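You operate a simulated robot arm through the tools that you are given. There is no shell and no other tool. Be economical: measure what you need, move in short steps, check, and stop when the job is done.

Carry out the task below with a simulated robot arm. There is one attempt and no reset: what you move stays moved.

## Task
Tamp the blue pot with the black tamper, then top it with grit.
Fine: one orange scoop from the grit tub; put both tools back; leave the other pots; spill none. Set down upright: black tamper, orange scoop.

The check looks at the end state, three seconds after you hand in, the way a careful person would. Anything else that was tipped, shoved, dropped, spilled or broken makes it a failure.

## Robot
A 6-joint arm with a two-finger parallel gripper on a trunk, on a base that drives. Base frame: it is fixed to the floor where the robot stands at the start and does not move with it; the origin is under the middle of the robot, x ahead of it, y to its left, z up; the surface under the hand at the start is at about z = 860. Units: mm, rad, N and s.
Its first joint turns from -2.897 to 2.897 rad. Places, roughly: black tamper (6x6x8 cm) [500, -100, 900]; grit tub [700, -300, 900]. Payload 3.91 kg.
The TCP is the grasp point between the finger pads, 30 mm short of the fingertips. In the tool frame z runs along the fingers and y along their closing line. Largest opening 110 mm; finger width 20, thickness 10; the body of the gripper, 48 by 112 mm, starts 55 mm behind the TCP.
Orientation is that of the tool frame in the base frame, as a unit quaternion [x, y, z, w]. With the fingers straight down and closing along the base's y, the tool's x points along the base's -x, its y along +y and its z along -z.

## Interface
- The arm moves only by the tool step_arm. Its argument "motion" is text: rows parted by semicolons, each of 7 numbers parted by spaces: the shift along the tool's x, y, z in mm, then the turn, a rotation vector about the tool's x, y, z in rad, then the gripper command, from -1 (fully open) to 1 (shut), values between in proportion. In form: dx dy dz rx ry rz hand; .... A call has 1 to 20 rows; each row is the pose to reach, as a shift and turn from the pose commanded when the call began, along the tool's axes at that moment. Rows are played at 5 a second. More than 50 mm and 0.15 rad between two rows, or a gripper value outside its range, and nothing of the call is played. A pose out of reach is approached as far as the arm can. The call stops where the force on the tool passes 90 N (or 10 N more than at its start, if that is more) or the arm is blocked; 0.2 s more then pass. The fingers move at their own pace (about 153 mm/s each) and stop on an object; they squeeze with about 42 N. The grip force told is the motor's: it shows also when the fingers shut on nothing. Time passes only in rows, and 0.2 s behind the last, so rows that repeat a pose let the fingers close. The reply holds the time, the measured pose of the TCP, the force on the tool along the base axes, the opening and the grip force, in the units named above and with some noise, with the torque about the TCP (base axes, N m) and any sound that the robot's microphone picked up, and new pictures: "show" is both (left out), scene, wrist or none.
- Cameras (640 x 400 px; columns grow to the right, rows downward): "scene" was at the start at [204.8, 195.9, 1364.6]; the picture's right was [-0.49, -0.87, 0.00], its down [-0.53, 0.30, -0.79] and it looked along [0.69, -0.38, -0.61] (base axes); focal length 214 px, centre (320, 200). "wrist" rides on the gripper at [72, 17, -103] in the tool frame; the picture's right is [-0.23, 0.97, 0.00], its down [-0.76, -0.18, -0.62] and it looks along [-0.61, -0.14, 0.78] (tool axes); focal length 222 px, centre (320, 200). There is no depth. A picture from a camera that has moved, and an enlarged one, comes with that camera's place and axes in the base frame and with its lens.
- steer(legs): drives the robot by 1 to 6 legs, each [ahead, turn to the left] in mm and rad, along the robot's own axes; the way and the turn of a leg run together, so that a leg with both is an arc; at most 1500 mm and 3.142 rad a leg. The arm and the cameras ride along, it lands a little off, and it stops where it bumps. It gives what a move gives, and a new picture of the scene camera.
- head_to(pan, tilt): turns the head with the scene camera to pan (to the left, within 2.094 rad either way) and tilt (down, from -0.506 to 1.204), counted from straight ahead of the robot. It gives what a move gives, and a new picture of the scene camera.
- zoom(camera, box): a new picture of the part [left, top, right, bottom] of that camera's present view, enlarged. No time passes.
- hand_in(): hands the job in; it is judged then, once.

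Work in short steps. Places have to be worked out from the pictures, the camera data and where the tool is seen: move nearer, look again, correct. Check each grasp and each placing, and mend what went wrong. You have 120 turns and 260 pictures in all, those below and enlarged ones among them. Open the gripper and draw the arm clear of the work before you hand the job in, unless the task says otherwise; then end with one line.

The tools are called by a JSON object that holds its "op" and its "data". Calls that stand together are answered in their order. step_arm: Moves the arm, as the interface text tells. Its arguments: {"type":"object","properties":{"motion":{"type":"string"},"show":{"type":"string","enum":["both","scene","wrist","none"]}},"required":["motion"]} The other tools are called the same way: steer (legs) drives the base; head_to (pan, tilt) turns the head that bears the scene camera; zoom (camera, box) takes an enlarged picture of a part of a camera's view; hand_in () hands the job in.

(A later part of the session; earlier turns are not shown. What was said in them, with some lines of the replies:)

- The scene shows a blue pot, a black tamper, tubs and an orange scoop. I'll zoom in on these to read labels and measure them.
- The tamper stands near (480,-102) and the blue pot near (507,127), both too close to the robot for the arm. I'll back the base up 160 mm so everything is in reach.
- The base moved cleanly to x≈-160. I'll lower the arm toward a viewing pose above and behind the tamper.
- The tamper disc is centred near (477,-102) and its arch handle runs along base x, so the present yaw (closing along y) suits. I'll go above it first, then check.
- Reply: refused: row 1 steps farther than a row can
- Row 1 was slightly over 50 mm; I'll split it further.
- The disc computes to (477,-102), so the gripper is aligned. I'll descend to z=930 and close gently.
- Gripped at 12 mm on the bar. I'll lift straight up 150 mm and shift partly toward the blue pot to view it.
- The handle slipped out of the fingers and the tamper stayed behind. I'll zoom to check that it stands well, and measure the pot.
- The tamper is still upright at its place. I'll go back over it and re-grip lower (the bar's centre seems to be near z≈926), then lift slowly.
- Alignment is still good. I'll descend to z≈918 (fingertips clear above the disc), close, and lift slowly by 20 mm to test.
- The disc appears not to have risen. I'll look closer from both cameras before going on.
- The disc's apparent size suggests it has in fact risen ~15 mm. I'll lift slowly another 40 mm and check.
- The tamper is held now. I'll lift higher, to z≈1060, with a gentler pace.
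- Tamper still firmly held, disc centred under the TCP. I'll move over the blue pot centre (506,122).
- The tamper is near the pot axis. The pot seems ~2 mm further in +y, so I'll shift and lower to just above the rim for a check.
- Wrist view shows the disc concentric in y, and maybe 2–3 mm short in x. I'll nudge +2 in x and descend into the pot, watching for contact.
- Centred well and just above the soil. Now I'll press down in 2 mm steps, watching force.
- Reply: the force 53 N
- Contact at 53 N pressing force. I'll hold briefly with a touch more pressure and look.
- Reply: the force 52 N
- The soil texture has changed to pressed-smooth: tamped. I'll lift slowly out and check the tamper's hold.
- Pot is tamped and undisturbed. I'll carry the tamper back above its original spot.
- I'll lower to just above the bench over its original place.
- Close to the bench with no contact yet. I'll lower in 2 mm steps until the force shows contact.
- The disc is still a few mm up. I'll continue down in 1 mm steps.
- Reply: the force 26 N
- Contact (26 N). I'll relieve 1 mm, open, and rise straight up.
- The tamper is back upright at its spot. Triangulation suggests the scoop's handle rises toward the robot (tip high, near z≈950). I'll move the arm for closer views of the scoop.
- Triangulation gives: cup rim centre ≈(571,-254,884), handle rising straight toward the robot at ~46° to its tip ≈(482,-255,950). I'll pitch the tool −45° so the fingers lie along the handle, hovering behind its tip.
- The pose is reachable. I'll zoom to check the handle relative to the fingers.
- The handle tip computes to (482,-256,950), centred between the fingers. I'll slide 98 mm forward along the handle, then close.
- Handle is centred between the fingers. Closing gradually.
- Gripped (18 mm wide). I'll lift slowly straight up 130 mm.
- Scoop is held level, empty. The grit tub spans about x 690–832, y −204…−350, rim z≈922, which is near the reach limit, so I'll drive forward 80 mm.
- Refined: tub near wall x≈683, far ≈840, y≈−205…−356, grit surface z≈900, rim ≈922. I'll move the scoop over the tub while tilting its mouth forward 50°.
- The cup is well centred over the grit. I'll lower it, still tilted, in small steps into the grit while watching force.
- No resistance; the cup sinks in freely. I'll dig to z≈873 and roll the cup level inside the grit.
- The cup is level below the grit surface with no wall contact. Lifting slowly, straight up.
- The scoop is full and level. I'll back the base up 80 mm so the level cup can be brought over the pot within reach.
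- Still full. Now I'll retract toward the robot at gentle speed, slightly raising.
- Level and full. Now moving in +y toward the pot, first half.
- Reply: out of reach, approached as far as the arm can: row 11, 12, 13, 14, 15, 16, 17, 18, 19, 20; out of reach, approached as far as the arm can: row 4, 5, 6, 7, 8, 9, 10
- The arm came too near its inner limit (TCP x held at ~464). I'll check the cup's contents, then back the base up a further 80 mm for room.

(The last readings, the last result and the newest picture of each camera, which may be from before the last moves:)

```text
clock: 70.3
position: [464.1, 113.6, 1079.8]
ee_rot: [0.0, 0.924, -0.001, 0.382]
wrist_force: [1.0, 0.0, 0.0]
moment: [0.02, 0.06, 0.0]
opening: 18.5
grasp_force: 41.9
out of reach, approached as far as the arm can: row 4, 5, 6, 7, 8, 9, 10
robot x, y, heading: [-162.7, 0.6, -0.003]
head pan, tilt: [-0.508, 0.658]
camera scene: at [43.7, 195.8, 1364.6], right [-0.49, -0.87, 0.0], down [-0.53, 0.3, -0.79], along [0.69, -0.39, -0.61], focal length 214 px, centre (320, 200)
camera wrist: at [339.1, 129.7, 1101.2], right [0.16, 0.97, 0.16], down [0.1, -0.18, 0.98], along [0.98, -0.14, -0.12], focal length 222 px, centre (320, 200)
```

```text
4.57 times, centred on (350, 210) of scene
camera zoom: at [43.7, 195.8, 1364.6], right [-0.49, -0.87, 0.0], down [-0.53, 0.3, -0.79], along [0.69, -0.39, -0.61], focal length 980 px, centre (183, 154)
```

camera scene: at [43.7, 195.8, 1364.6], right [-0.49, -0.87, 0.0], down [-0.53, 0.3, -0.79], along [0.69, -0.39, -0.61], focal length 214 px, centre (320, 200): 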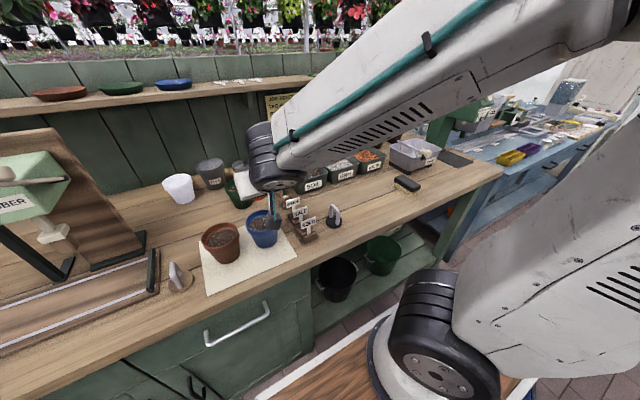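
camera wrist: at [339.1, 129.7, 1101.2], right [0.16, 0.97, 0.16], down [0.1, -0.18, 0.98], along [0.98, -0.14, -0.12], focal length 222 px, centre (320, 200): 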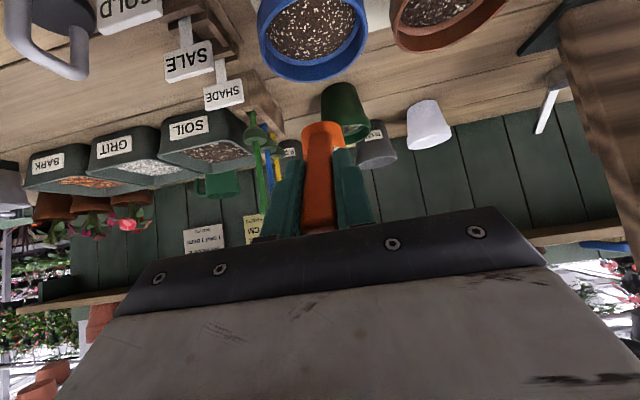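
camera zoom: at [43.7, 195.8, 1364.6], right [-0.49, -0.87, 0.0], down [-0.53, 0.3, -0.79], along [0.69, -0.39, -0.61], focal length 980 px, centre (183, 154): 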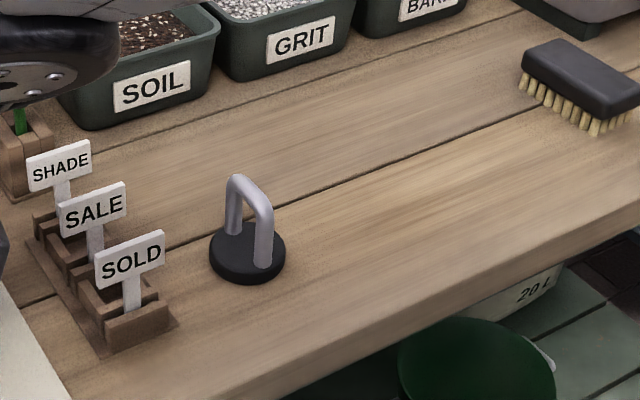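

Grit is still in the cup and nothing was spilled. Back the base 60 mm.

{"op": "steer", "data": {"legs": [[-60, 0]]}}

{"op": "zoom", "data": {"camera": "scene", "box": [200, 150, 340, 260]}}

```text
clock: 71.3
position: [403.3, 112.7, 1079.4]
ee_rot: [0.0, 0.924, -0.001, 0.383]
wrist_force: [0.5, 1.0, -0.8]
moment: [-0.01, 0.03, 0.0]
opening: 18.3
grasp_force: 42.1
robot x, y, heading: [-221.2, 3.1, -0.002]
head pan, tilt: [-0.508, 0.658]
camera scene: at [-17.0, 195.8, 1364.6], right [-0.49, -0.87, 0.0], down [-0.53, 0.3, -0.79], along [0.69, -0.39, -0.61], focal length 214 px, centre (320, 200)
```

scene: 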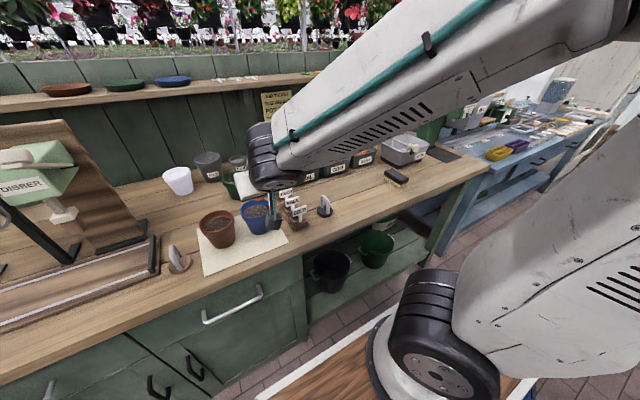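

```text
3.64 times, centred on (270, 205) of scene
camera zoom: at [-17.0, 195.8, 1364.6], right [-0.49, -0.87, 0.0], down [-0.53, 0.3, -0.79], along [0.69, -0.39, -0.61], focal length 780 px, centre (502, 182)
```

zoom: 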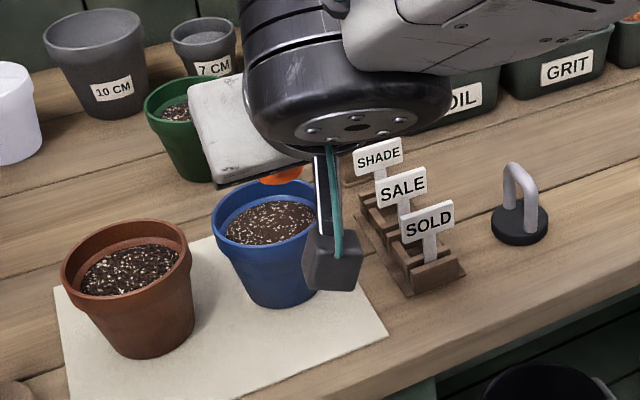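

Now I'll lower the level cup to just over the pot's near side: TCP to (415,122,1035), so the cup lip is near x≈498.

{"op": "step_arm", "data": {"motion": "2 1 4 0 0 0 1; 6 2.5 10 0 0 0 1; 11 4.5 19 0 0 0 1; 16 6.5 28 0 0 0 1; 20 8 35 0 0 0 1; 23.1 9.3 39.7 0 0 0 1; 23.1 9.3 39.7 0 0 0 1", "show": "both"}}

{"op": "zoom", "data": {"camera": "scene", "box": [210, 160, 310, 240]}}

{"op": "zoom", "data": {"camera": "wrist", "box": [240, 70, 400, 190]}}

```text
clock: 72.9
position: [414.9, 122.3, 1033.4]
ee_rot: [-0.001, 0.924, 0.0, 0.383]
wrist_force: [-0.3, 0.3, -0.3]
moment: [0.0, 0.04, 0.04]
opening: 18.5
grasp_force: 41.8
robot x, y, heading: [-220.7, 0.8, -0.001]
head pan, tilt: [-0.508, 0.658]
camera scene: at [-16.9, 195.8, 1364.6], right [-0.49, -0.87, 0.0], down [-0.53, 0.3, -0.79], along [0.69, -0.39, -0.61], focal length 214 px, centre (320, 200)
camera wrist: at [290.3, 139.0, 1056.5], right [0.16, 0.97, 0.16], down [0.1, -0.18, 0.98], along [0.98, -0.14, -0.12], focal length 222 px, centre (320, 200)
```

scene: 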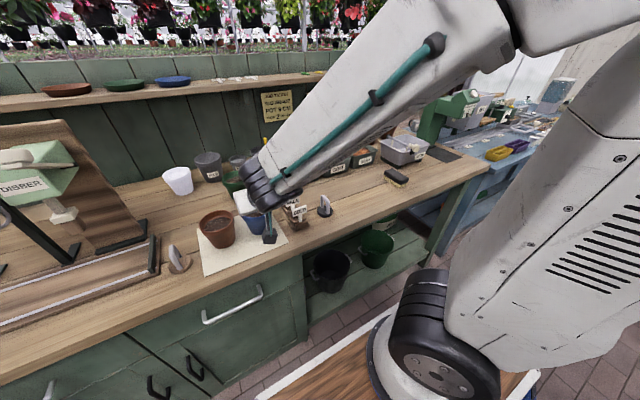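
wrist: 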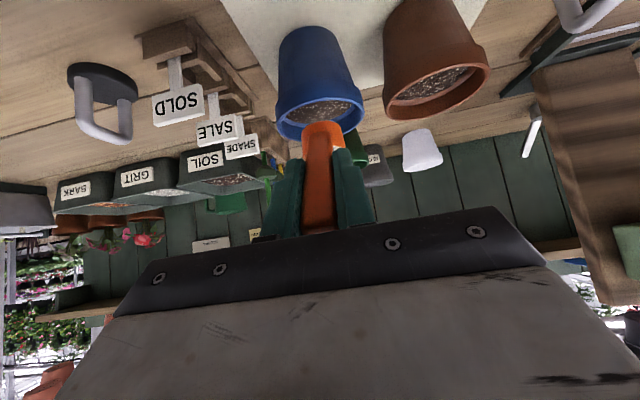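

```text
5.00 times, centred on (260, 200) of scene
camera zoom: at [-16.9, 195.8, 1364.6], right [-0.49, -0.87, 0.0], down [-0.53, 0.3, -0.79], along [0.69, -0.39, -0.61], focal length 1072 px, centre (620, 200)
```

zoom: 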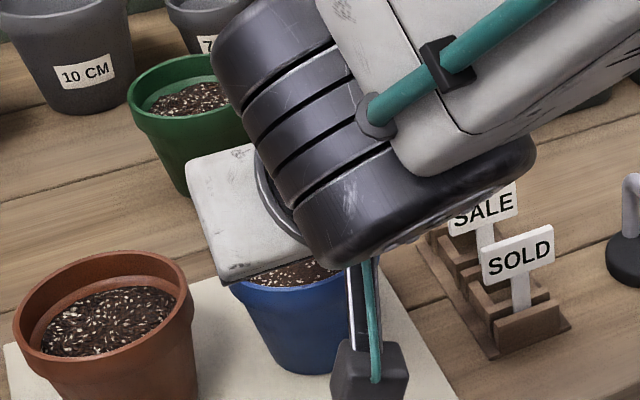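

```text
3.33 times, centred on (320, 130) of wrist
camera zoom: at [290.3, 139.0, 1056.5], right [0.16, 0.97, 0.16], down [0.1, -0.18, 0.98], along [0.98, -0.14, -0.12], focal length 740 px, centre (320, 433)
```

zoom: 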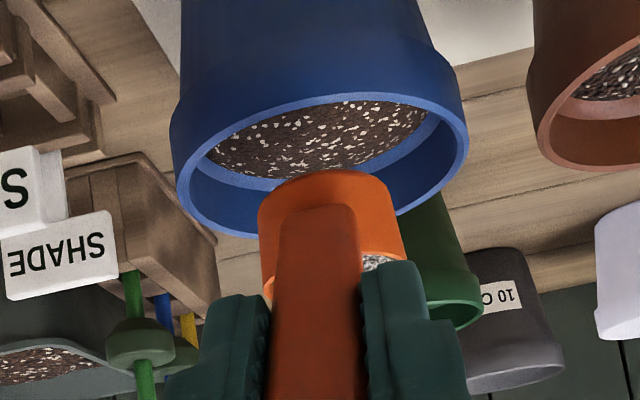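

Cup and pot are aligned in y within ~1 mm. I'll begin tipping about the cup's front lip, first to ~32°.

{"op": "step_arm", "data": {"motion": "-5.6 0 -0.9 0 0.07 0 1; -11.2 0 -1.8 0 0.14 0 1; -17 0 -1.8 0 0.209 0 1; -22.8 0 -1.8 0 0.279 0 1; -33.5 0 0.6 0 0.419 0 1; -43.5 0 5.6 0 0.558 0 1; -43.5 0 5.6 0 0.558 0 1", "show": "both"}}

{"op": "zoom", "data": {"camera": "wrist", "box": [240, 70, 400, 190]}}

{"op": "zoom", "data": {"camera": "scene", "box": [210, 160, 310, 240]}}

```text
clock: 74.5
position: [448.6, 123.0, 1060.5]
ee_rot: [0.0, 0.994, -0.001, 0.113]
wrist_force: [0.4, 0.1, -0.8]
moment: [-0.02, 0.01, -0.02]
opening: 18.3
grasp_force: 41.7
robot x, y, heading: [-221.9, 2.6, 0.002]
head pan, tilt: [-0.508, 0.658]
camera scene: at [-17.0, 195.8, 1364.6], right [-0.49, -0.87, 0.0], down [-0.53, 0.3, -0.79], along [0.69, -0.39, -0.61], focal length 214 px, centre (320, 200)
camera wrist: at [355.3, 139.1, 1146.2], right [0.22, 0.97, 0.05], down [0.6, -0.18, 0.78], along [0.77, -0.14, -0.63], focal length 222 px, centre (320, 200)
```

scene: 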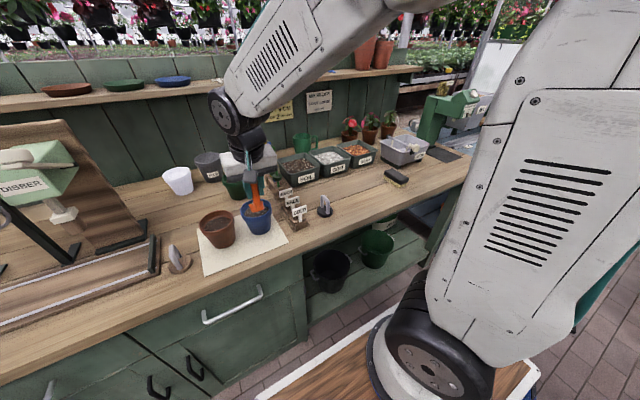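
wrist: 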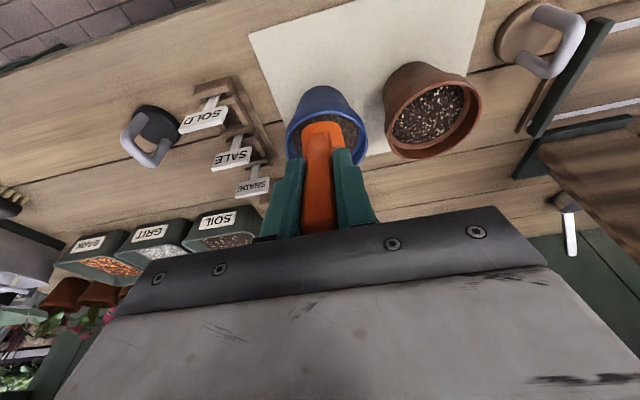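

```text
3.33 times, centred on (320, 130) of wrist
camera zoom: at [355.3, 139.1, 1146.2], right [0.22, 0.97, 0.05], down [0.6, -0.18, 0.78], along [0.77, -0.14, -0.63], focal length 740 px, centre (320, 433)
```

zoom: 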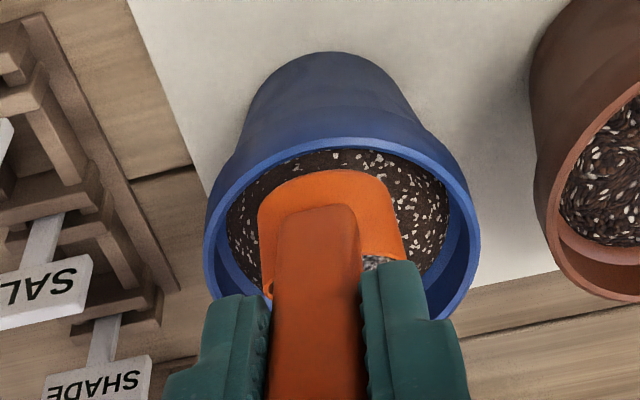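

```text
5.00 times, centred on (260, 200) of scene
camera zoom: at [-17.0, 195.8, 1364.6], right [-0.49, -0.87, 0.0], down [-0.53, 0.3, -0.79], along [0.69, -0.39, -0.61], focal length 1072 px, centre (620, 200)
```

zoom: 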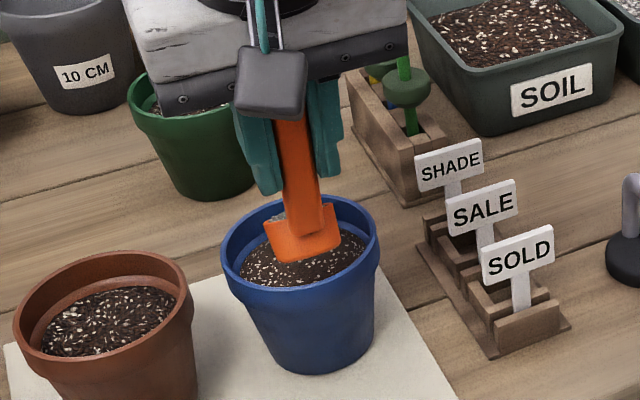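

The cup's lip sits right over the pot's middle. Continue tipping slowly to ~82°, pivoting about the lip.

{"op": "step_arm", "data": {"motion": "-7.8 0 0.8 0 0.087 0 1; -15.2 0 1.4 0 0.175 0 1; -22.9 0 2.3 0 0.262 0 1; -30.5 0 3.7 0 0.349 0 1; -38.4 0 5.4 0 0.436 0 1; -46.1 0 8 0 0.524 0 1; -53.8 0 10.6 0 0.611 0 1; -61.5 0 13 0 0.698 0 1; -68.9 0 16.3 0 0.785 0 1; -75.9 0 20.1 0 0.873 0 1; -75.9 0 20.1 0 0.873 0 1", "show": "both"}}

{"op": "zoom", "data": {"camera": "wrist", "box": [240, 70, 400, 190]}}

{"op": "zoom", "data": {"camera": "scene", "box": [210, 160, 310, 240]}}

```text
clock: 76.9
position: [528.8, 121.5, 1060.2]
ee_rot: [-0.001, 0.948, 0.0, -0.318]
wrist_force: [-0.2, -0.1, -0.3]
moment: [0.02, -0.02, 0.0]
opening: 18.3
grasp_force: 42.3
robot x, y, heading: [-219.6, 0.0, -0.004]
head pan, tilt: [-0.508, 0.658]
camera scene: at [-17.0, 195.9, 1364.6], right [-0.49, -0.87, 0.0], down [-0.53, 0.3, -0.79], along [0.69, -0.39, -0.61], focal length 214 px, centre (320, 200)
camera wrist: at [532.4, 139.6, 1185.8], right [0.18, 0.97, -0.14], down [0.98, -0.18, 0.04], along [0.01, -0.14, -0.99], focal length 222 px, centre (320, 200)
```

scene: 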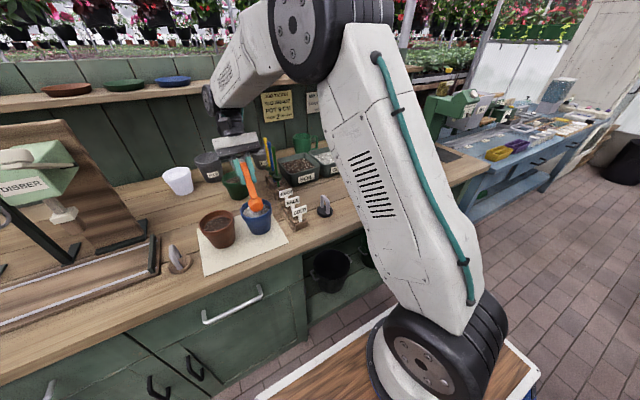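
wrist: 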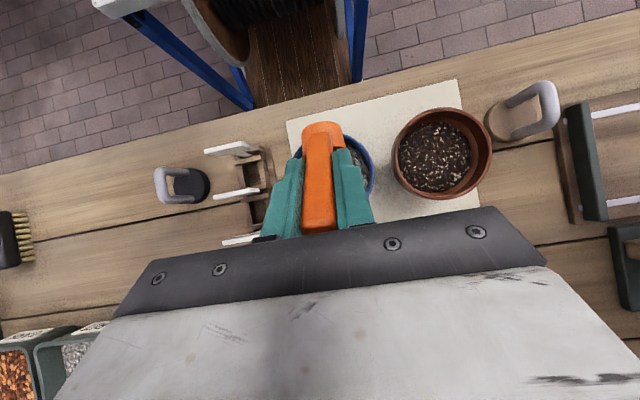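

```text
3.33 times, centred on (320, 130) of wrist
camera zoom: at [532.4, 139.6, 1185.8], right [0.18, 0.97, -0.14], down [0.98, -0.18, 0.04], along [0.01, -0.14, -0.99], focal length 740 px, centre (320, 433)
```

zoom: 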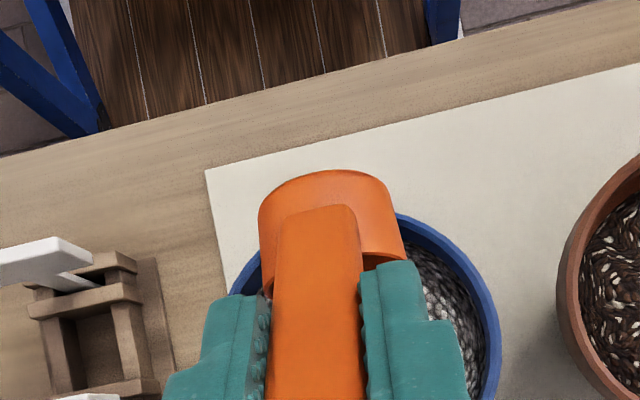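

```text
5.00 times, centred on (260, 200) of scene
camera zoom: at [-17.0, 195.9, 1364.6], right [-0.49, -0.87, 0.0], down [-0.53, 0.3, -0.79], along [0.69, -0.39, -0.61], focal length 1072 px, centre (620, 200)
```

zoom: 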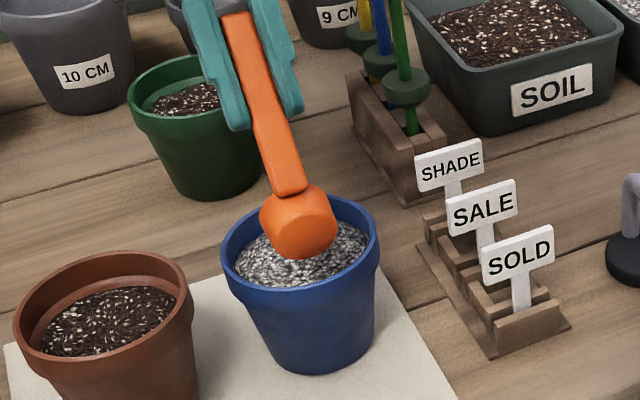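

Grit has covered the pot's surface. I'll tip on to ~112° to empty the cup fully and hold a moment.

{"op": "step_arm", "data": {"motion": "-7.9 0 -2.2 0 0.087 0 1; -15.8 0 -3.6 0 0.175 0 1; -23.9 0 -4.6 0 0.262 0 1; -31.9 0 -4.7 0 0.349 0 1; -40.2 0 -4 0 0.436 0 1; -48.1 0 -2.8 0 0.524 0 1; -48.1 0 -2.8 0 0.524 0 1; -48.1 0 -2.8 0 0.524 0 1; -48.1 0 -2.8 0 0.524 0 1", "show": "scene"}}

{"op": "zoom", "data": {"camera": "scene", "box": [210, 160, 310, 240]}}

```text
clock: 78.3
position: [502.6, 117.9, 991.1]
ee_rot: [-0.002, 0.845, 0.003, -0.535]
wrist_force: [-3.9, 0.3, 29.0]
moment: [0.07, 1.06, 0.01]
opening: 18.7
grasp_force: 41.6
out of reach, approached as far as the arm can: row 4, 5, 6
robot x, y, heading: [-219.6, 3.4, -0.005]
head pan, tilt: [-0.508, 0.658]
stopped in row 6: the force on the tool passed its limit at 127 N (the readings are from after the stop); the commanded pose is now the measured one
camera scene: at [-17.9, 195.8, 1364.8], right [-0.49, -0.87, 0.0], down [-0.53, 0.3, -0.79], along [0.69, -0.39, -0.61], focal length 214 px, centre (320, 200)
```

scene: 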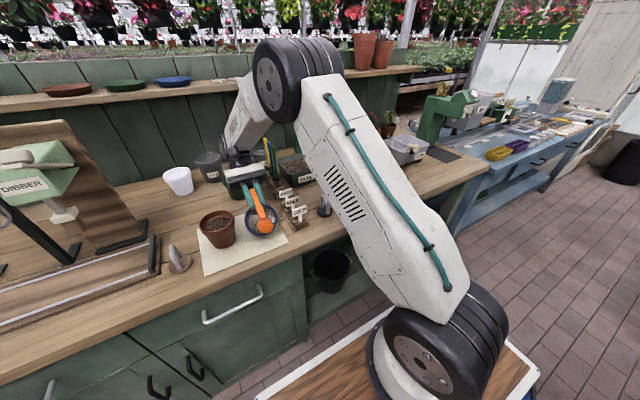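

```text
5.00 times, centred on (260, 200) of scene
camera zoom: at [-17.9, 195.8, 1364.8], right [-0.49, -0.87, 0.0], down [-0.53, 0.3, -0.79], along [0.69, -0.39, -0.61], focal length 1072 px, centre (620, 200)
```

zoom: 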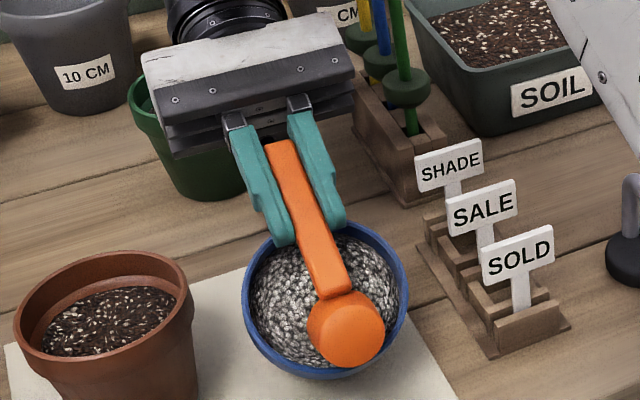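

The last rows were out of reach; the arm sagged and the scoop has pressed the pot, which now looks tilted. I'll stop and inspect carefully before any move.

{"op": "zoom", "data": {"camera": "scene", "box": [225, 185, 305, 245]}}

{"op": "zoom", "data": {"camera": "wrist", "box": [200, 20, 480, 200]}}

{"op": "zoom", "data": {"camera": "wrist", "box": [0, 0, 640, 400]}}

```text
6.67 times, centred on (265, 215) of scene
camera zoom: at [-17.9, 195.8, 1364.8], right [-0.49, -0.87, 0.0], down [-0.53, 0.3, -0.79], along [0.69, -0.39, -0.61], focal length 1430 px, centre (687, 100)
```

zoom: 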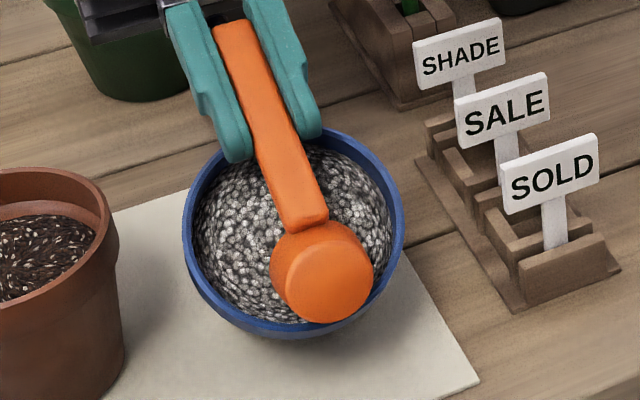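

```text
2.22 times, centred on (340, 110) of wrist
camera zoom: at [565.2, 134.3, 1101.4], right [0.1, 0.98, -0.2], down [0.89, -0.18, -0.42], along [-0.45, -0.14, -0.88], focal length 494 px, centre (276, 400)
```

zoom: 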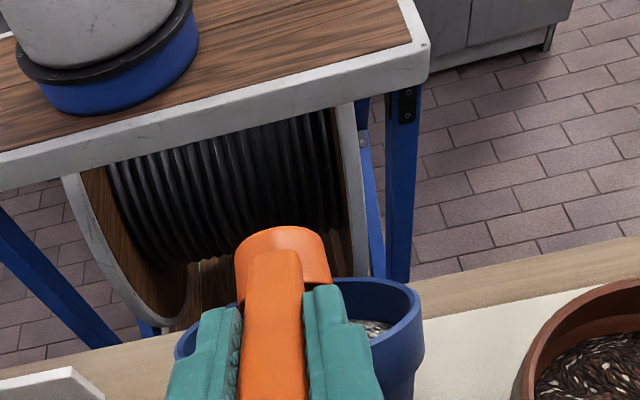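

```text
1.00 times, centred on (320, 200) of wrist (not enlarged: the box is as wide or as high as the picture)
camera zoom: at [565.2, 134.3, 1101.4], right [0.1, 0.98, -0.2], down [0.89, -0.18, -0.42], along [-0.45, -0.14, -0.88], focal length 222 px, centre (320, 200)
```

zoom: 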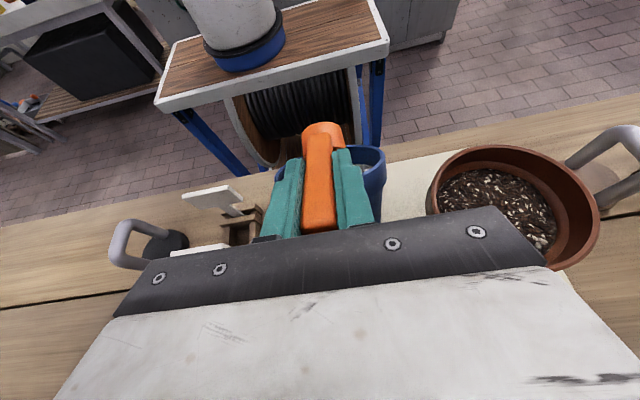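

The pot is leaned ~29° toward the robot with the cup's side resting on its near rim; nothing has spilled. I'll ease the cup up along the rim's arc so the pot rocks back gently, half way first.

{"op": "step_arm", "data": {"motion": "2.5 0 -3.3 0 -0.019 0 1; 5 0 -6.5 0 -0.038 0 1; 7.4 0 -9.8 0 -0.057 0 1; 9.4 0 -13 0 -0.076 0 1; 11.4 0 -16.2 0 -0.095 0 1; 13.3 0 -19.3 0 -0.113 0 1", "show": "none"}}

{"op": "zoom", "data": {"camera": "scene", "box": [225, 185, 305, 245]}}

{"op": "zoom", "data": {"camera": "wrist", "box": [200, 20, 480, 200]}}

```text
clock: 79.7
position: [515.0, 118.2, 1010.5]
ee_rot: [-0.001, 0.874, 0.003, -0.486]
wrist_force: [-0.6, 0.8, -0.8]
moment: [-0.02, 0.0, -0.02]
opening: 17.9
grasp_force: 42.2
out of reach, approached as far as the arm can: row 1
robot x, y, heading: [-221.9, 3.7, -0.008]
head pan, tilt: [-0.508, 0.658]
```

```text
6.67 times, centred on (265, 215) of scene
camera zoom: at [-16.8, 195.9, 1364.6], right [-0.49, -0.87, 0.0], down [-0.53, 0.3, -0.79], along [0.69, -0.39, -0.61], focal length 1430 px, centre (687, 100)
```

zoom: 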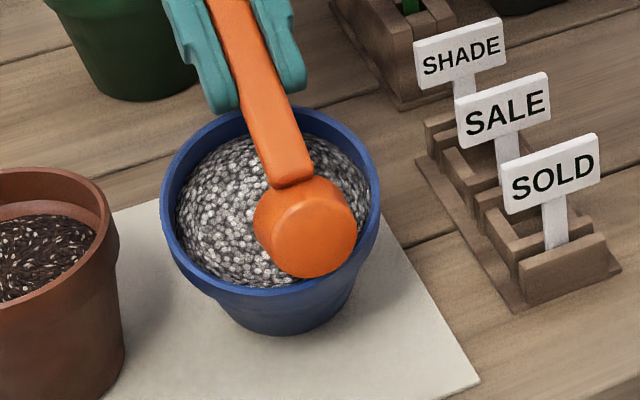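

```text
2.22 times, centred on (340, 110) of wrist
camera zoom: at [564.9, 134.0, 1125.8], right [0.12, 0.97, -0.19], down [0.93, -0.18, -0.32], along [-0.35, -0.14, -0.93], focal length 494 px, centre (276, 400)
```

zoom: 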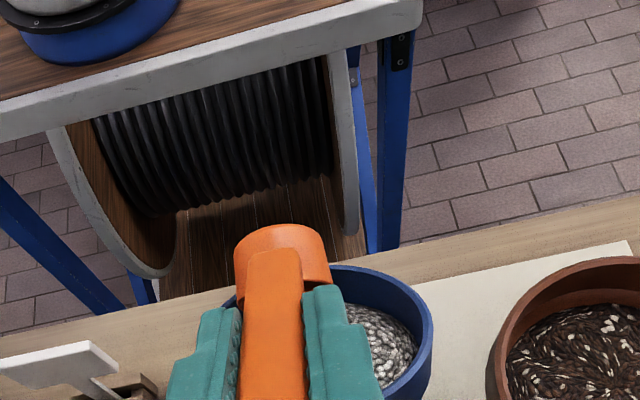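

The pot is following back upright. I'll continue the same arc slowly.

{"op": "step_arm", "data": {"motion": "1.5 0 -3.3 0 -0.019 0 1; 3 0 -6.6 0 -0.038 0 1; 4.3 0 -10 0 -0.057 0 1; 5 0 -13 0 -0.076 0 1; 5.7 0 -16.1 0 -0.095 0 1; 6.3 0 -19.2 0 -0.113 0 1", "show": "none"}}

{"op": "zoom", "data": {"camera": "scene", "box": [225, 185, 305, 245]}}

{"op": "zoom", "data": {"camera": "wrist", "box": [200, 20, 480, 200]}}

```text
clock: 81.1
position: [528.8, 118.2, 1024.6]
ee_rot: [-0.001, 0.9, 0.003, -0.436]
wrist_force: [0.2, 0.5, 1.7]
moment: [0.04, 0.12, 0.0]
opening: 17.9
grasp_force: 42.5
robot x, y, heading: [-221.2, 4.5, 0.002]
head pan, tilt: [-0.508, 0.658]
```

```text
6.67 times, centred on (265, 215) of scene
camera zoom: at [-16.9, 195.9, 1364.6], right [-0.49, -0.87, 0.0], down [-0.53, 0.3, -0.79], along [0.69, -0.39, -0.61], focal length 1430 px, centre (687, 100)
```

zoom: 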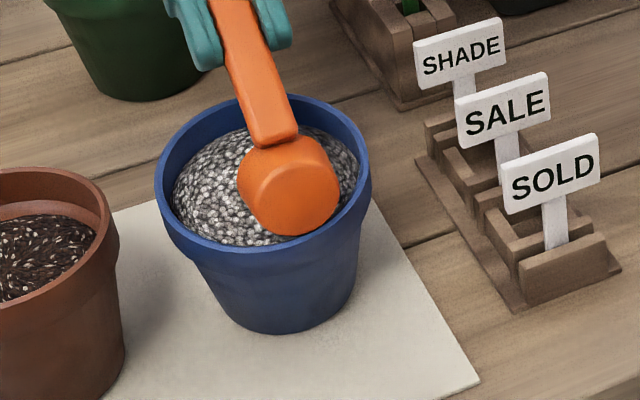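

```text
2.22 times, centred on (340, 110) of wrist
camera zoom: at [564.5, 133.8, 1146.1], right [0.14, 0.97, -0.17], down [0.96, -0.18, -0.21], along [-0.24, -0.14, -0.96], focal length 494 px, centre (276, 400)
```

zoom: 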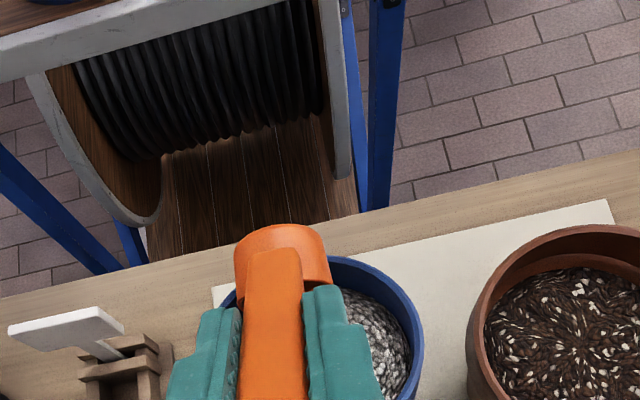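

Nearly upright. I'll keep easing the cup up and slightly forward until it's clear of the rim.

{"op": "step_arm", "data": {"motion": "1.9 0 -4.1 0 -0.01 0 1; 3.2 0 -8.9 0 -0.02 0 1; 5.9 0 -13.6 0 -0.03 0 1; 8.6 0 -18.2 0 -0.04 0 1; 12 0 -23.5 0 -0.05 0 1; 16.1 0 -28 0 -0.06 0 1; 22.7 0 -35.8 0 -0.07 0 1; 34.5 0 -45.1 0 -0.08 0 1; 34.5 0 -45.1 0 -0.08 0 1", "show": "both"}}

{"op": "zoom", "data": {"camera": "scene", "box": [225, 185, 305, 245]}}

{"op": "zoom", "data": {"camera": "wrist", "box": [200, 20, 480, 200]}}

```text
clock: 83.1
position: [542.6, 117.8, 1079.1]
ee_rot: [-0.001, 0.916, 0.003, -0.4]
wrist_force: [0.4, 0.2, 0.3]
moment: [0.01, -0.03, 0.02]
opening: 18.2
grasp_force: 42.1
robot x, y, heading: [-221.3, 2.6, -0.006]
head pan, tilt: [-0.508, 0.658]
camera scene: at [-16.8, 195.9, 1364.6], right [-0.49, -0.87, 0.0], down [-0.53, 0.3, -0.79], along [0.69, -0.39, -0.61], focal length 214 px, centre (320, 200)
camera wrist: at [568.7, 133.7, 1202.9], right [0.16, 0.97, -0.16], down [0.97, -0.18, -0.14], along [-0.16, -0.14, -0.98], focal length 222 px, centre (320, 200)
```

scene: 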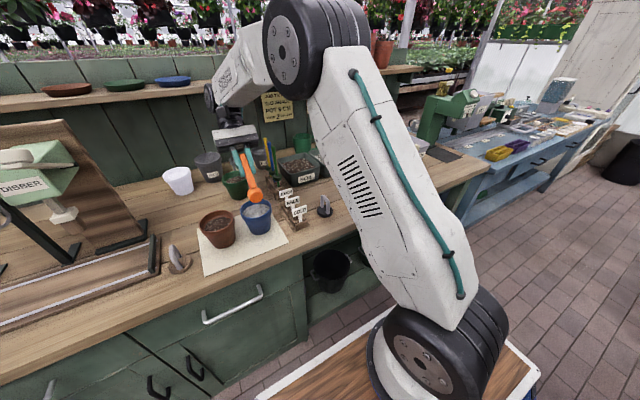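
wrist: 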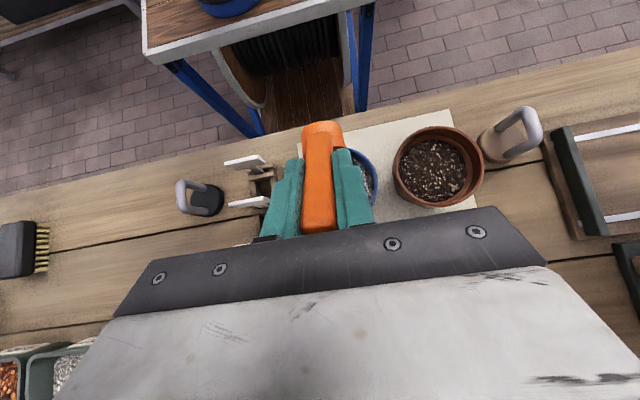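

```text
6.67 times, centred on (265, 215) of scene
camera zoom: at [-16.8, 195.9, 1364.6], right [-0.49, -0.87, 0.0], down [-0.53, 0.3, -0.79], along [0.69, -0.39, -0.61], focal length 1430 px, centre (687, 100)
```

zoom: 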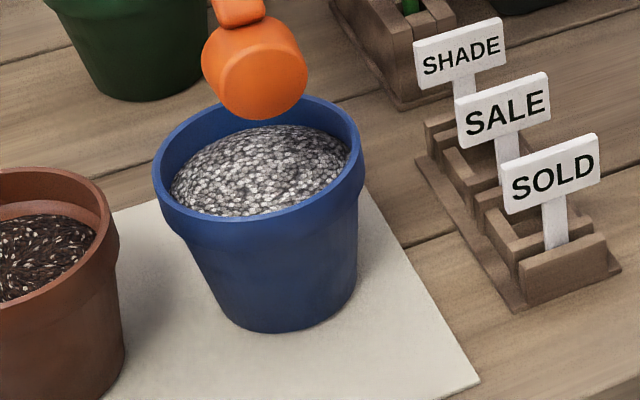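

```text
2.22 times, centred on (340, 110) of wrist
camera zoom: at [568.7, 133.7, 1202.9], right [0.16, 0.97, -0.16], down [0.97, -0.18, -0.14], along [-0.16, -0.14, -0.98], focal length 494 px, centre (276, 400)
```

zoom: 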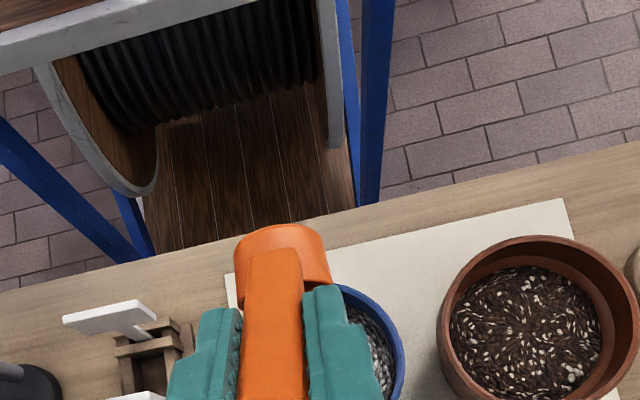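

The pot is back upright in its original spot with the grit in it and no spill visible. I'll rotate the scoop back to level, well above the pot.

{"op": "step_arm", "data": {"motion": "10 0 -1 0 -0.1 0 1; 18 0 2 0 -0.224 0 1; 24 0 7 0 -0.348 0 1; 30 0 12 0 -0.472 0 1; 36 0 17 0 -0.596 0 1; 42 0 22 0 -0.72 0 1; 47 0 27 0 -0.844 0 1; 52 0 32 0 -0.968 0 1; 57 0 38 0 -1.092 0 1; 62 0 44 0 -1.216 0 1; 67 0 50 0 -1.34 0 1; 72 0 56 0 -1.464 0 1; 77.3 0 61.4 0 -1.609 0 1; 77.3 0 61.4 0 -1.609 0 1", "show": "both"}}

{"op": "zoom", "data": {"camera": "scene", "box": [210, 160, 310, 240]}}

```text
clock: 86.1
position: [445.9, 118.6, 1094.1]
ee_rot: [0.002, 0.924, 0.003, 0.382]
wrist_force: [0.2, 0.0, -0.6]
moment: [0.01, 0.01, 0.01]
opening: 18.1
grasp_force: 41.9
robot x, y, heading: [-221.4, 2.9, 0.0]
head pan, tilt: [-0.508, 0.658]
camera scene: at [-16.9, 195.9, 1364.6], right [-0.49, -0.87, 0.0], down [-0.53, 0.3, -0.79], along [0.69, -0.39, -0.61], focal length 214 px, centre (320, 200)
camera wrist: at [319.9, 134.8, 1116.5], right [0.16, 0.97, 0.17], down [0.1, -0.18, 0.98], along [0.98, -0.14, -0.12], focal length 222 px, centre (320, 200)
```

scene: 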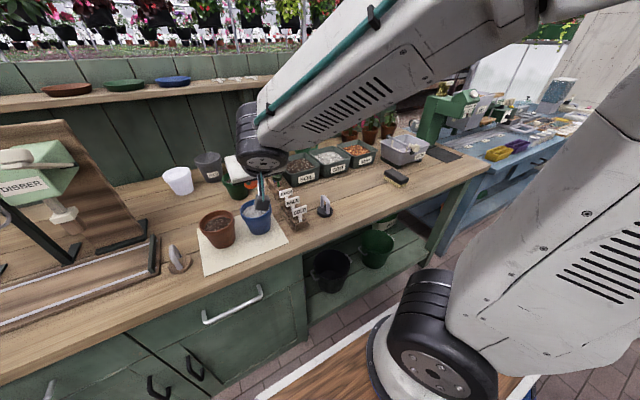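
wrist: 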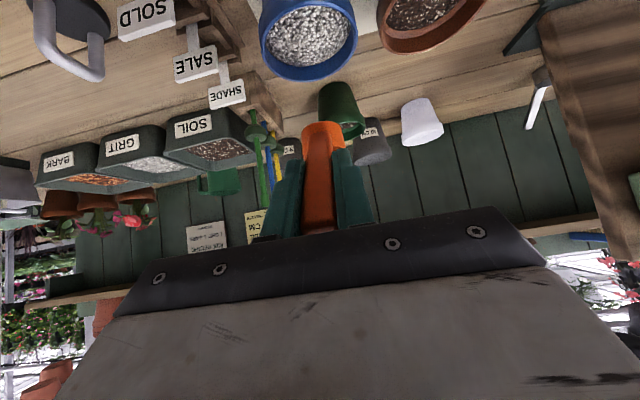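

```text
5.00 times, centred on (260, 200) of scene
camera zoom: at [-16.9, 195.9, 1364.6], right [-0.49, -0.87, 0.0], down [-0.53, 0.3, -0.79], along [0.69, -0.39, -0.61], focal length 1072 px, centre (620, 200)
```

zoom: 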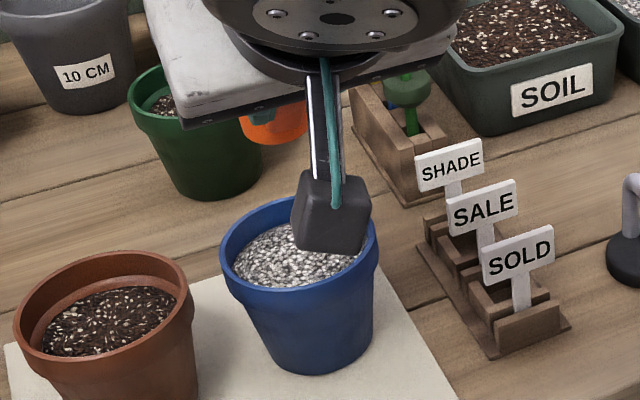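

Scoop level again. Now I'll carry the (empty) scoop back toward its original spot, staying high.

{"op": "step_arm", "data": {"motion": "-1 -5 1 0 0 0 1; -3 -18 3 0 0 0 1; -6 -38 6 0 0 0 1; -9 -60 9 0 0 0 1; -12 -82 12 0 0 0 1; -15 -104 15 0 0 0 1; -18 -126 18 0 0 0 1; -21 -148 21 0 0 0 1; -24 -170 24 0 0 0 1; -27 -192 27 0 0 0 1; -30 -214 30 0 0 0 1; -32 -236 32 0 0 0 1; -34 -258 34 0 0 0 1; -36 -280 36 0 0 0 1; -38 -302 38 0 0 0 1; -40 -324 40 0 0 0 1; -42 -345 42 0 0 0 1; -43 -361 43 0 0 0 1; -43.5 -371 43.5 0 0 0 1; -43.5 -373.6 43.5 0 0 0 1", "show": "both"}}

{"op": "zoom", "data": {"camera": "scene", "box": [300, 130, 420, 210]}}

{"op": "zoom", "data": {"camera": "scene", "box": [190, 180, 310, 270]}}

```text
clock: 90.3
position: [506.6, -255.1, 1092.9]
ee_rot: [0.002, 0.924, 0.002, 0.382]
wrist_force: [0.3, -0.5, -1.1]
moment: [0.01, 0.02, -0.02]
opening: 18.0
grasp_force: 42.3
robot x, y, heading: [-222.8, 4.2, -0.001]
head pan, tilt: [-0.508, 0.658]
camera scene: at [-16.9, 195.8, 1364.6], right [-0.49, -0.87, 0.0], down [-0.53, 0.3, -0.79], along [0.69, -0.39, -0.61], focal length 214 px, centre (320, 200)
camera wrist: at [381.3, -239.2, 1114.7], right [0.16, 0.97, 0.17], down [0.1, -0.18, 0.98], along [0.98, -0.14, -0.12], focal length 222 px, centre (320, 200)
```

scene: 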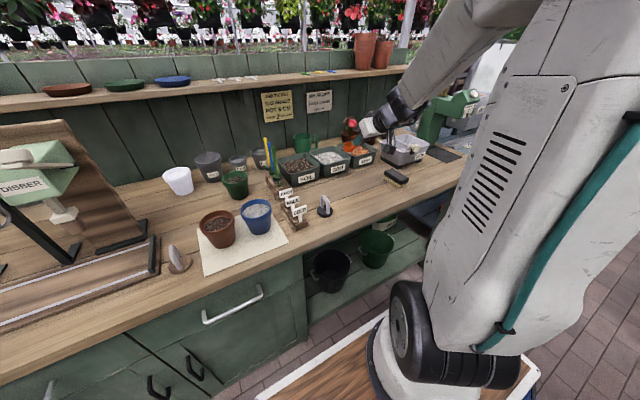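
wrist: 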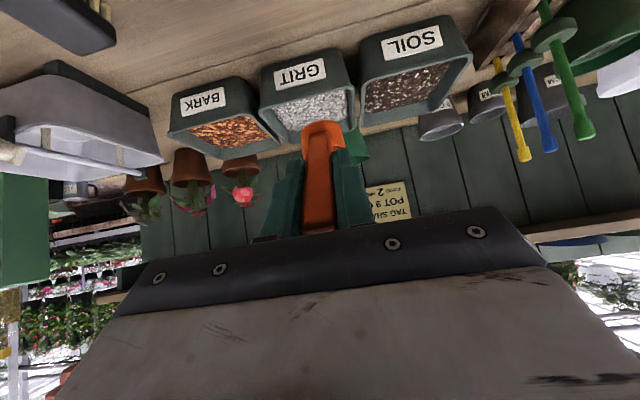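

```text
5.00 times, centred on (360, 170) of scene
camera zoom: at [-16.9, 195.8, 1364.6], right [-0.49, -0.87, 0.0], down [-0.53, 0.3, -0.79], along [0.69, -0.39, -0.61], focal length 1072 px, centre (120, 350)
```

zoom: 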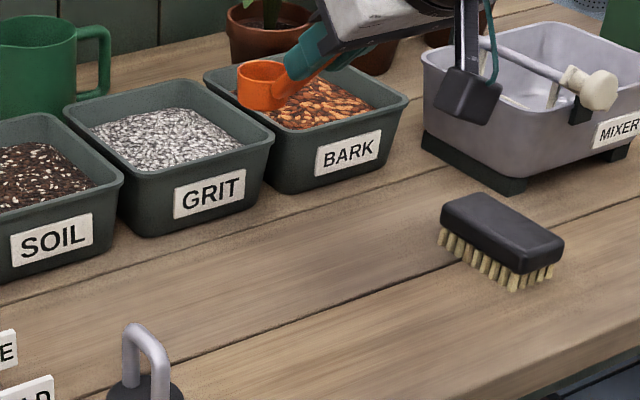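

```text
4.44 times, centred on (250, 225) of scene
camera zoom: at [-16.9, 195.8, 1364.6], right [-0.49, -0.87, 0.0], down [-0.53, 0.3, -0.79], along [0.69, -0.39, -0.61], focal length 953 px, centre (631, 89)
```

zoom: 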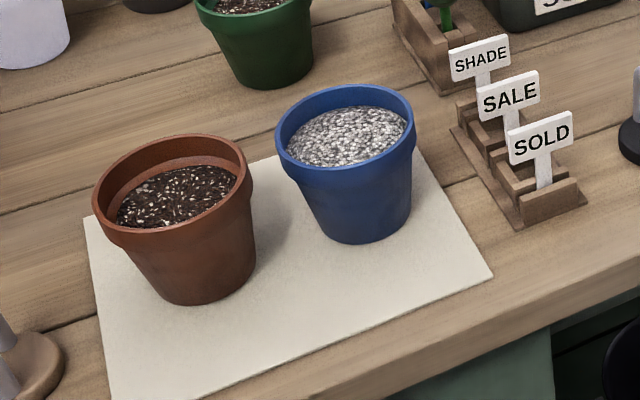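

Everything looks clean; cup is empty and level. I'll lower toward the bench over its original spot, to just above contact.

{"op": "step_arm", "data": {"motion": "6 0 7 0 0 0 1; 18 0 19 0 0 0 1; 30 0 31 0 0 0 1; 42 0 43 0 0 0 1; 54 0 55 0 0 0 1; 66 0 67 0 0 0 1; 78 0 79 0 0 0 1; 90 0 91 0 0 0 1; 100 0 101 0 0 0 1; 108 0 109 0 0 0 1; 113 0 114 0 0 0 1; 113 0 114 0 0 0 1", "show": "none"}}

{"op": "zoom", "data": {"camera": "scene", "box": [310, 150, 400, 210]}}

{"op": "zoom", "data": {"camera": "wrist", "box": [240, 80, 420, 200]}}

```text
clock: 92.9
position: [507.2, -254.9, 932.4]
ee_rot: [0.002, 0.924, 0.003, 0.383]
wrist_force: [-0.8, -0.6, 0.3]
moment: [-0.01, 0.02, -0.01]
opening: 18.0
grasp_force: 42.0
robot x, y, heading: [-223.1, 2.8, 0.002]
head pan, tilt: [-0.508, 0.658]
```

```text
6.67 times, centred on (355, 180) of scene
camera zoom: at [-16.9, 195.8, 1364.6], right [-0.49, -0.87, 0.0], down [-0.53, 0.3, -0.79], along [0.69, -0.39, -0.61], focal length 1430 px, centre (87, 333)
```

zoom: 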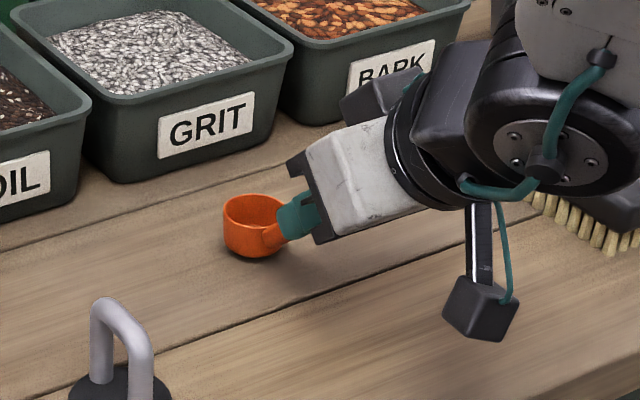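

```text
3.33 times, centred on (330, 140) of wrist
camera zoom: at [382.4, -238.2, 954.2], right [0.16, 0.97, 0.17], down [0.1, -0.18, 0.98], along [0.98, -0.14, -0.12], focal length 740 px, centre (287, 400)
```

zoom: 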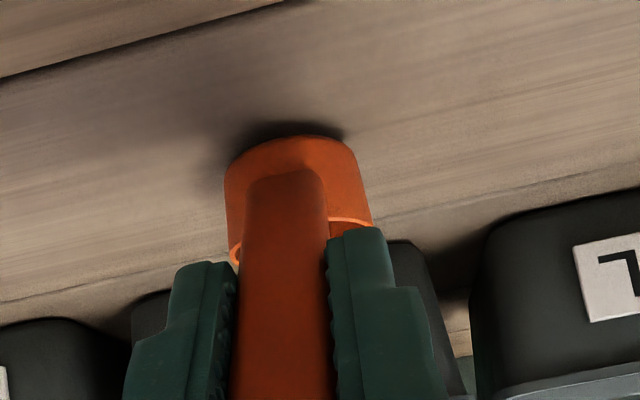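

Grip geometry is unchanged and the cup hovers a few mm up. Lowering in ~1 mm steps to contact.

{"op": "step_arm", "data": {"motion": "1 0 1 0 0 0 1; 2 0 2 0 0 0 1; 3 0 3 0 0 0 1; 4 0 4 0 0 0 1; 4.6 0 4.6 0 0 0 1; 4.6 0 4.6 0 0 0 1", "show": "none"}}

```text
clock: 94.3
position: [507.1, -253.6, 927.5]
ee_rot: [0.002, 0.923, 0.002, 0.384]
wrist_force: [-0.9, -0.4, 14.8]
moment: [-0.09, -1.05, -0.05]
opening: 18.2
grasp_force: 42.3
robot x, y, heading: [-219.7, 4.9, -0.006]
head pan, tilt: [-0.508, 0.658]
```

Contact (15 N). I'll relieve slightly and open gradually.

{"op": "step_arm", "data": {"motion": "-0.5 0 -0.5 0 0 0 1; -0.8 0 -0.8 0 0 0 0.6; -0.8 0 -0.8 0 0 0 0.5; -0.8 0 -0.8 0 0 0 0.2; -0.8 0 -0.8 0 0 0 -0.2; -0.8 0 -0.8 0 0 0 -0.2", "show": "none"}}

{"op": "zoom", "data": {"camera": "scene", "box": [310, 150, 400, 210]}}

{"op": "zoom", "data": {"camera": "wrist", "box": [240, 80, 420, 200]}}

```text
clock: 95.7
position: [506.4, -255.1, 926.7]
ee_rot: [0.002, 0.924, 0.003, 0.383]
wrist_force: [0.8, 0.5, 0.3]
moment: [0.01, -0.04, 0.02]
opening: 66.1
grasp_force: 0.0
robot x, y, heading: [-218.3, 3.8, -0.003]
head pan, tilt: [-0.508, 0.658]
```

```text
6.67 times, centred on (355, 180) of scene
camera zoom: at [-16.9, 195.8, 1364.6], right [-0.49, -0.87, 0.0], down [-0.53, 0.3, -0.79], along [0.69, -0.39, -0.61], focal length 1430 px, centre (87, 333)
```

zoom: 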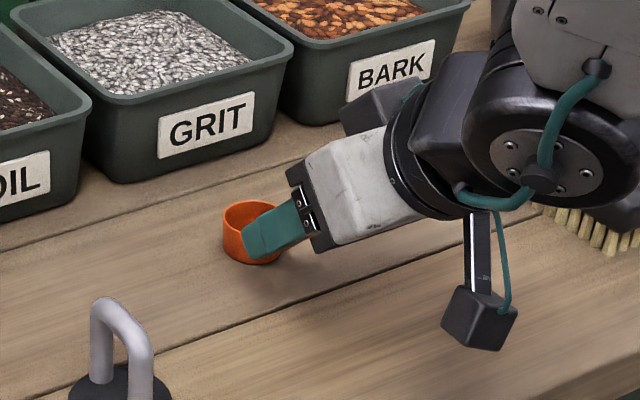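

```text
3.33 times, centred on (330, 140) of wrist
camera zoom: at [382.1, -238.3, 948.7], right [0.16, 0.97, 0.17], down [0.1, -0.18, 0.98], along [0.98, -0.14, -0.12], focal length 740 px, centre (287, 400)
```

zoom: 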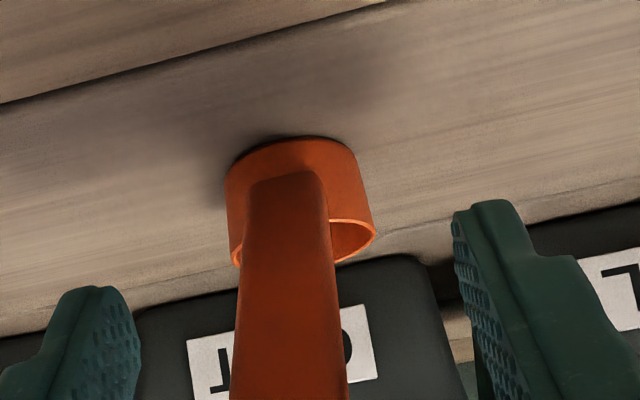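

The scoop stands upright at its place. I'll retreat straight back along the tool axis, then raise.

{"op": "step_arm", "data": {"motion": "0 0 -25 0 0 0 -0.2; 0 0 -55 0 0 0 -0.2; 0 0 -90 0 0 0 -0.2; 0 0 -120 0 0 0 -0.2; -30 0 -145 0 0 0 -0.2; -60 0 -170 0 0 0 -0.2; -60 0 -170 0 0 0 -0.2", "show": "both"}}

{"op": "zoom", "data": {"camera": "scene", "box": [290, 140, 430, 230]}}

{"op": "zoom", "data": {"camera": "scene", "box": [170, 160, 330, 280]}}

```text
clock: 97.3
position: [429.9, -255.6, 1088.8]
ee_rot: [0.002, 0.924, 0.003, 0.383]
wrist_force: [-0.4, -0.3, 0.6]
moment: [0.0, 0.04, 0.02]
opening: 66.2
grasp_force: 0.0
robot x, y, heading: [-220.2, 2.7, -0.004]
head pan, tilt: [-0.508, 0.658]
camera scene: at [-16.9, 195.8, 1364.6], right [-0.49, -0.87, 0.0], down [-0.53, 0.3, -0.79], along [0.69, -0.39, -0.61], focal length 214 px, centre (320, 200)
camera wrist: at [304.2, -238.9, 1111.7], right [0.16, 0.97, 0.17], down [0.1, -0.18, 0.98], along [0.98, -0.14, -0.12], focal length 222 px, centre (320, 200)
```

scene: 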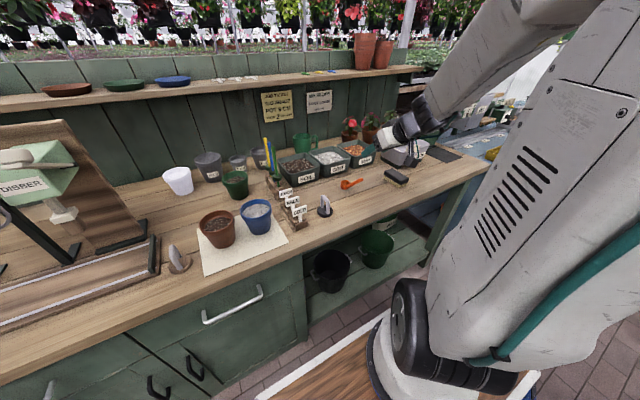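
wrist: 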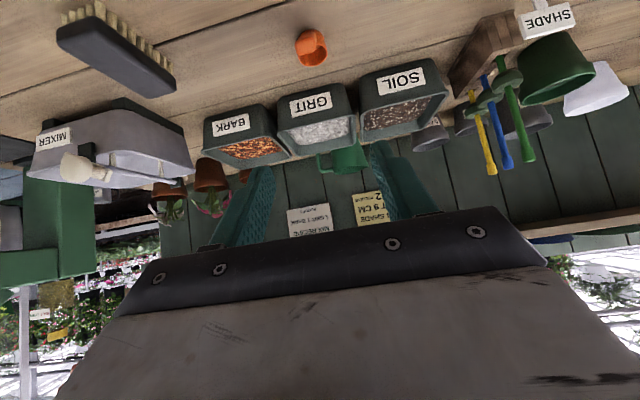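

```text
4.44 times, centred on (360, 185) of scene
camera zoom: at [-16.9, 195.8, 1364.6], right [-0.49, -0.87, 0.0], down [-0.53, 0.3, -0.79], along [0.69, -0.39, -0.61], focal length 953 px, centre (142, 267)
```

zoom: 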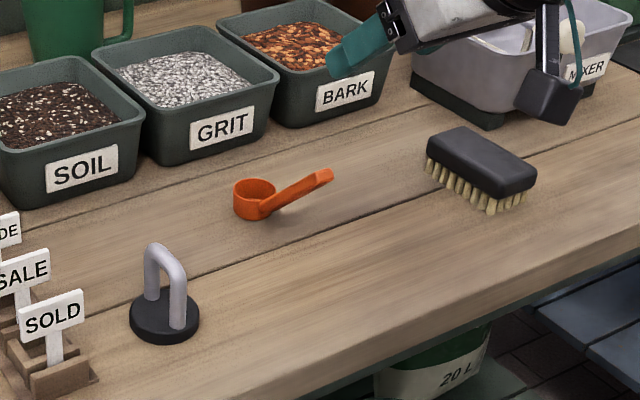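

```text
3.33 times, centred on (250, 220) of scene
camera zoom: at [-16.9, 195.8, 1364.6], right [-0.49, -0.87, 0.0], down [-0.53, 0.3, -0.79], along [0.69, -0.39, -0.61], focal length 715 px, centre (553, 133)
```

zoom: 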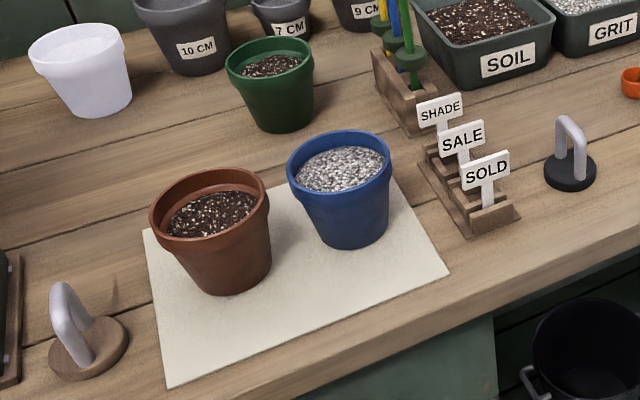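

The blue pot is upright with grit on top, both tools stand in place, nothing is spilled and the arm is clear. Handing in.

{"op": "hand_in", "data": {}}

```text
The job is handed in.
```

I tamped the blue pot, topped it with one orange scoop of grit, put both tools back upright in their places, and handed the job in. While I was emptying the scoop, the arm ran out of reach and leaned the blue pot about 29° toward the robot. I eased it back upright in its original spot, and the last pictures show no spill and the other pots untouched.
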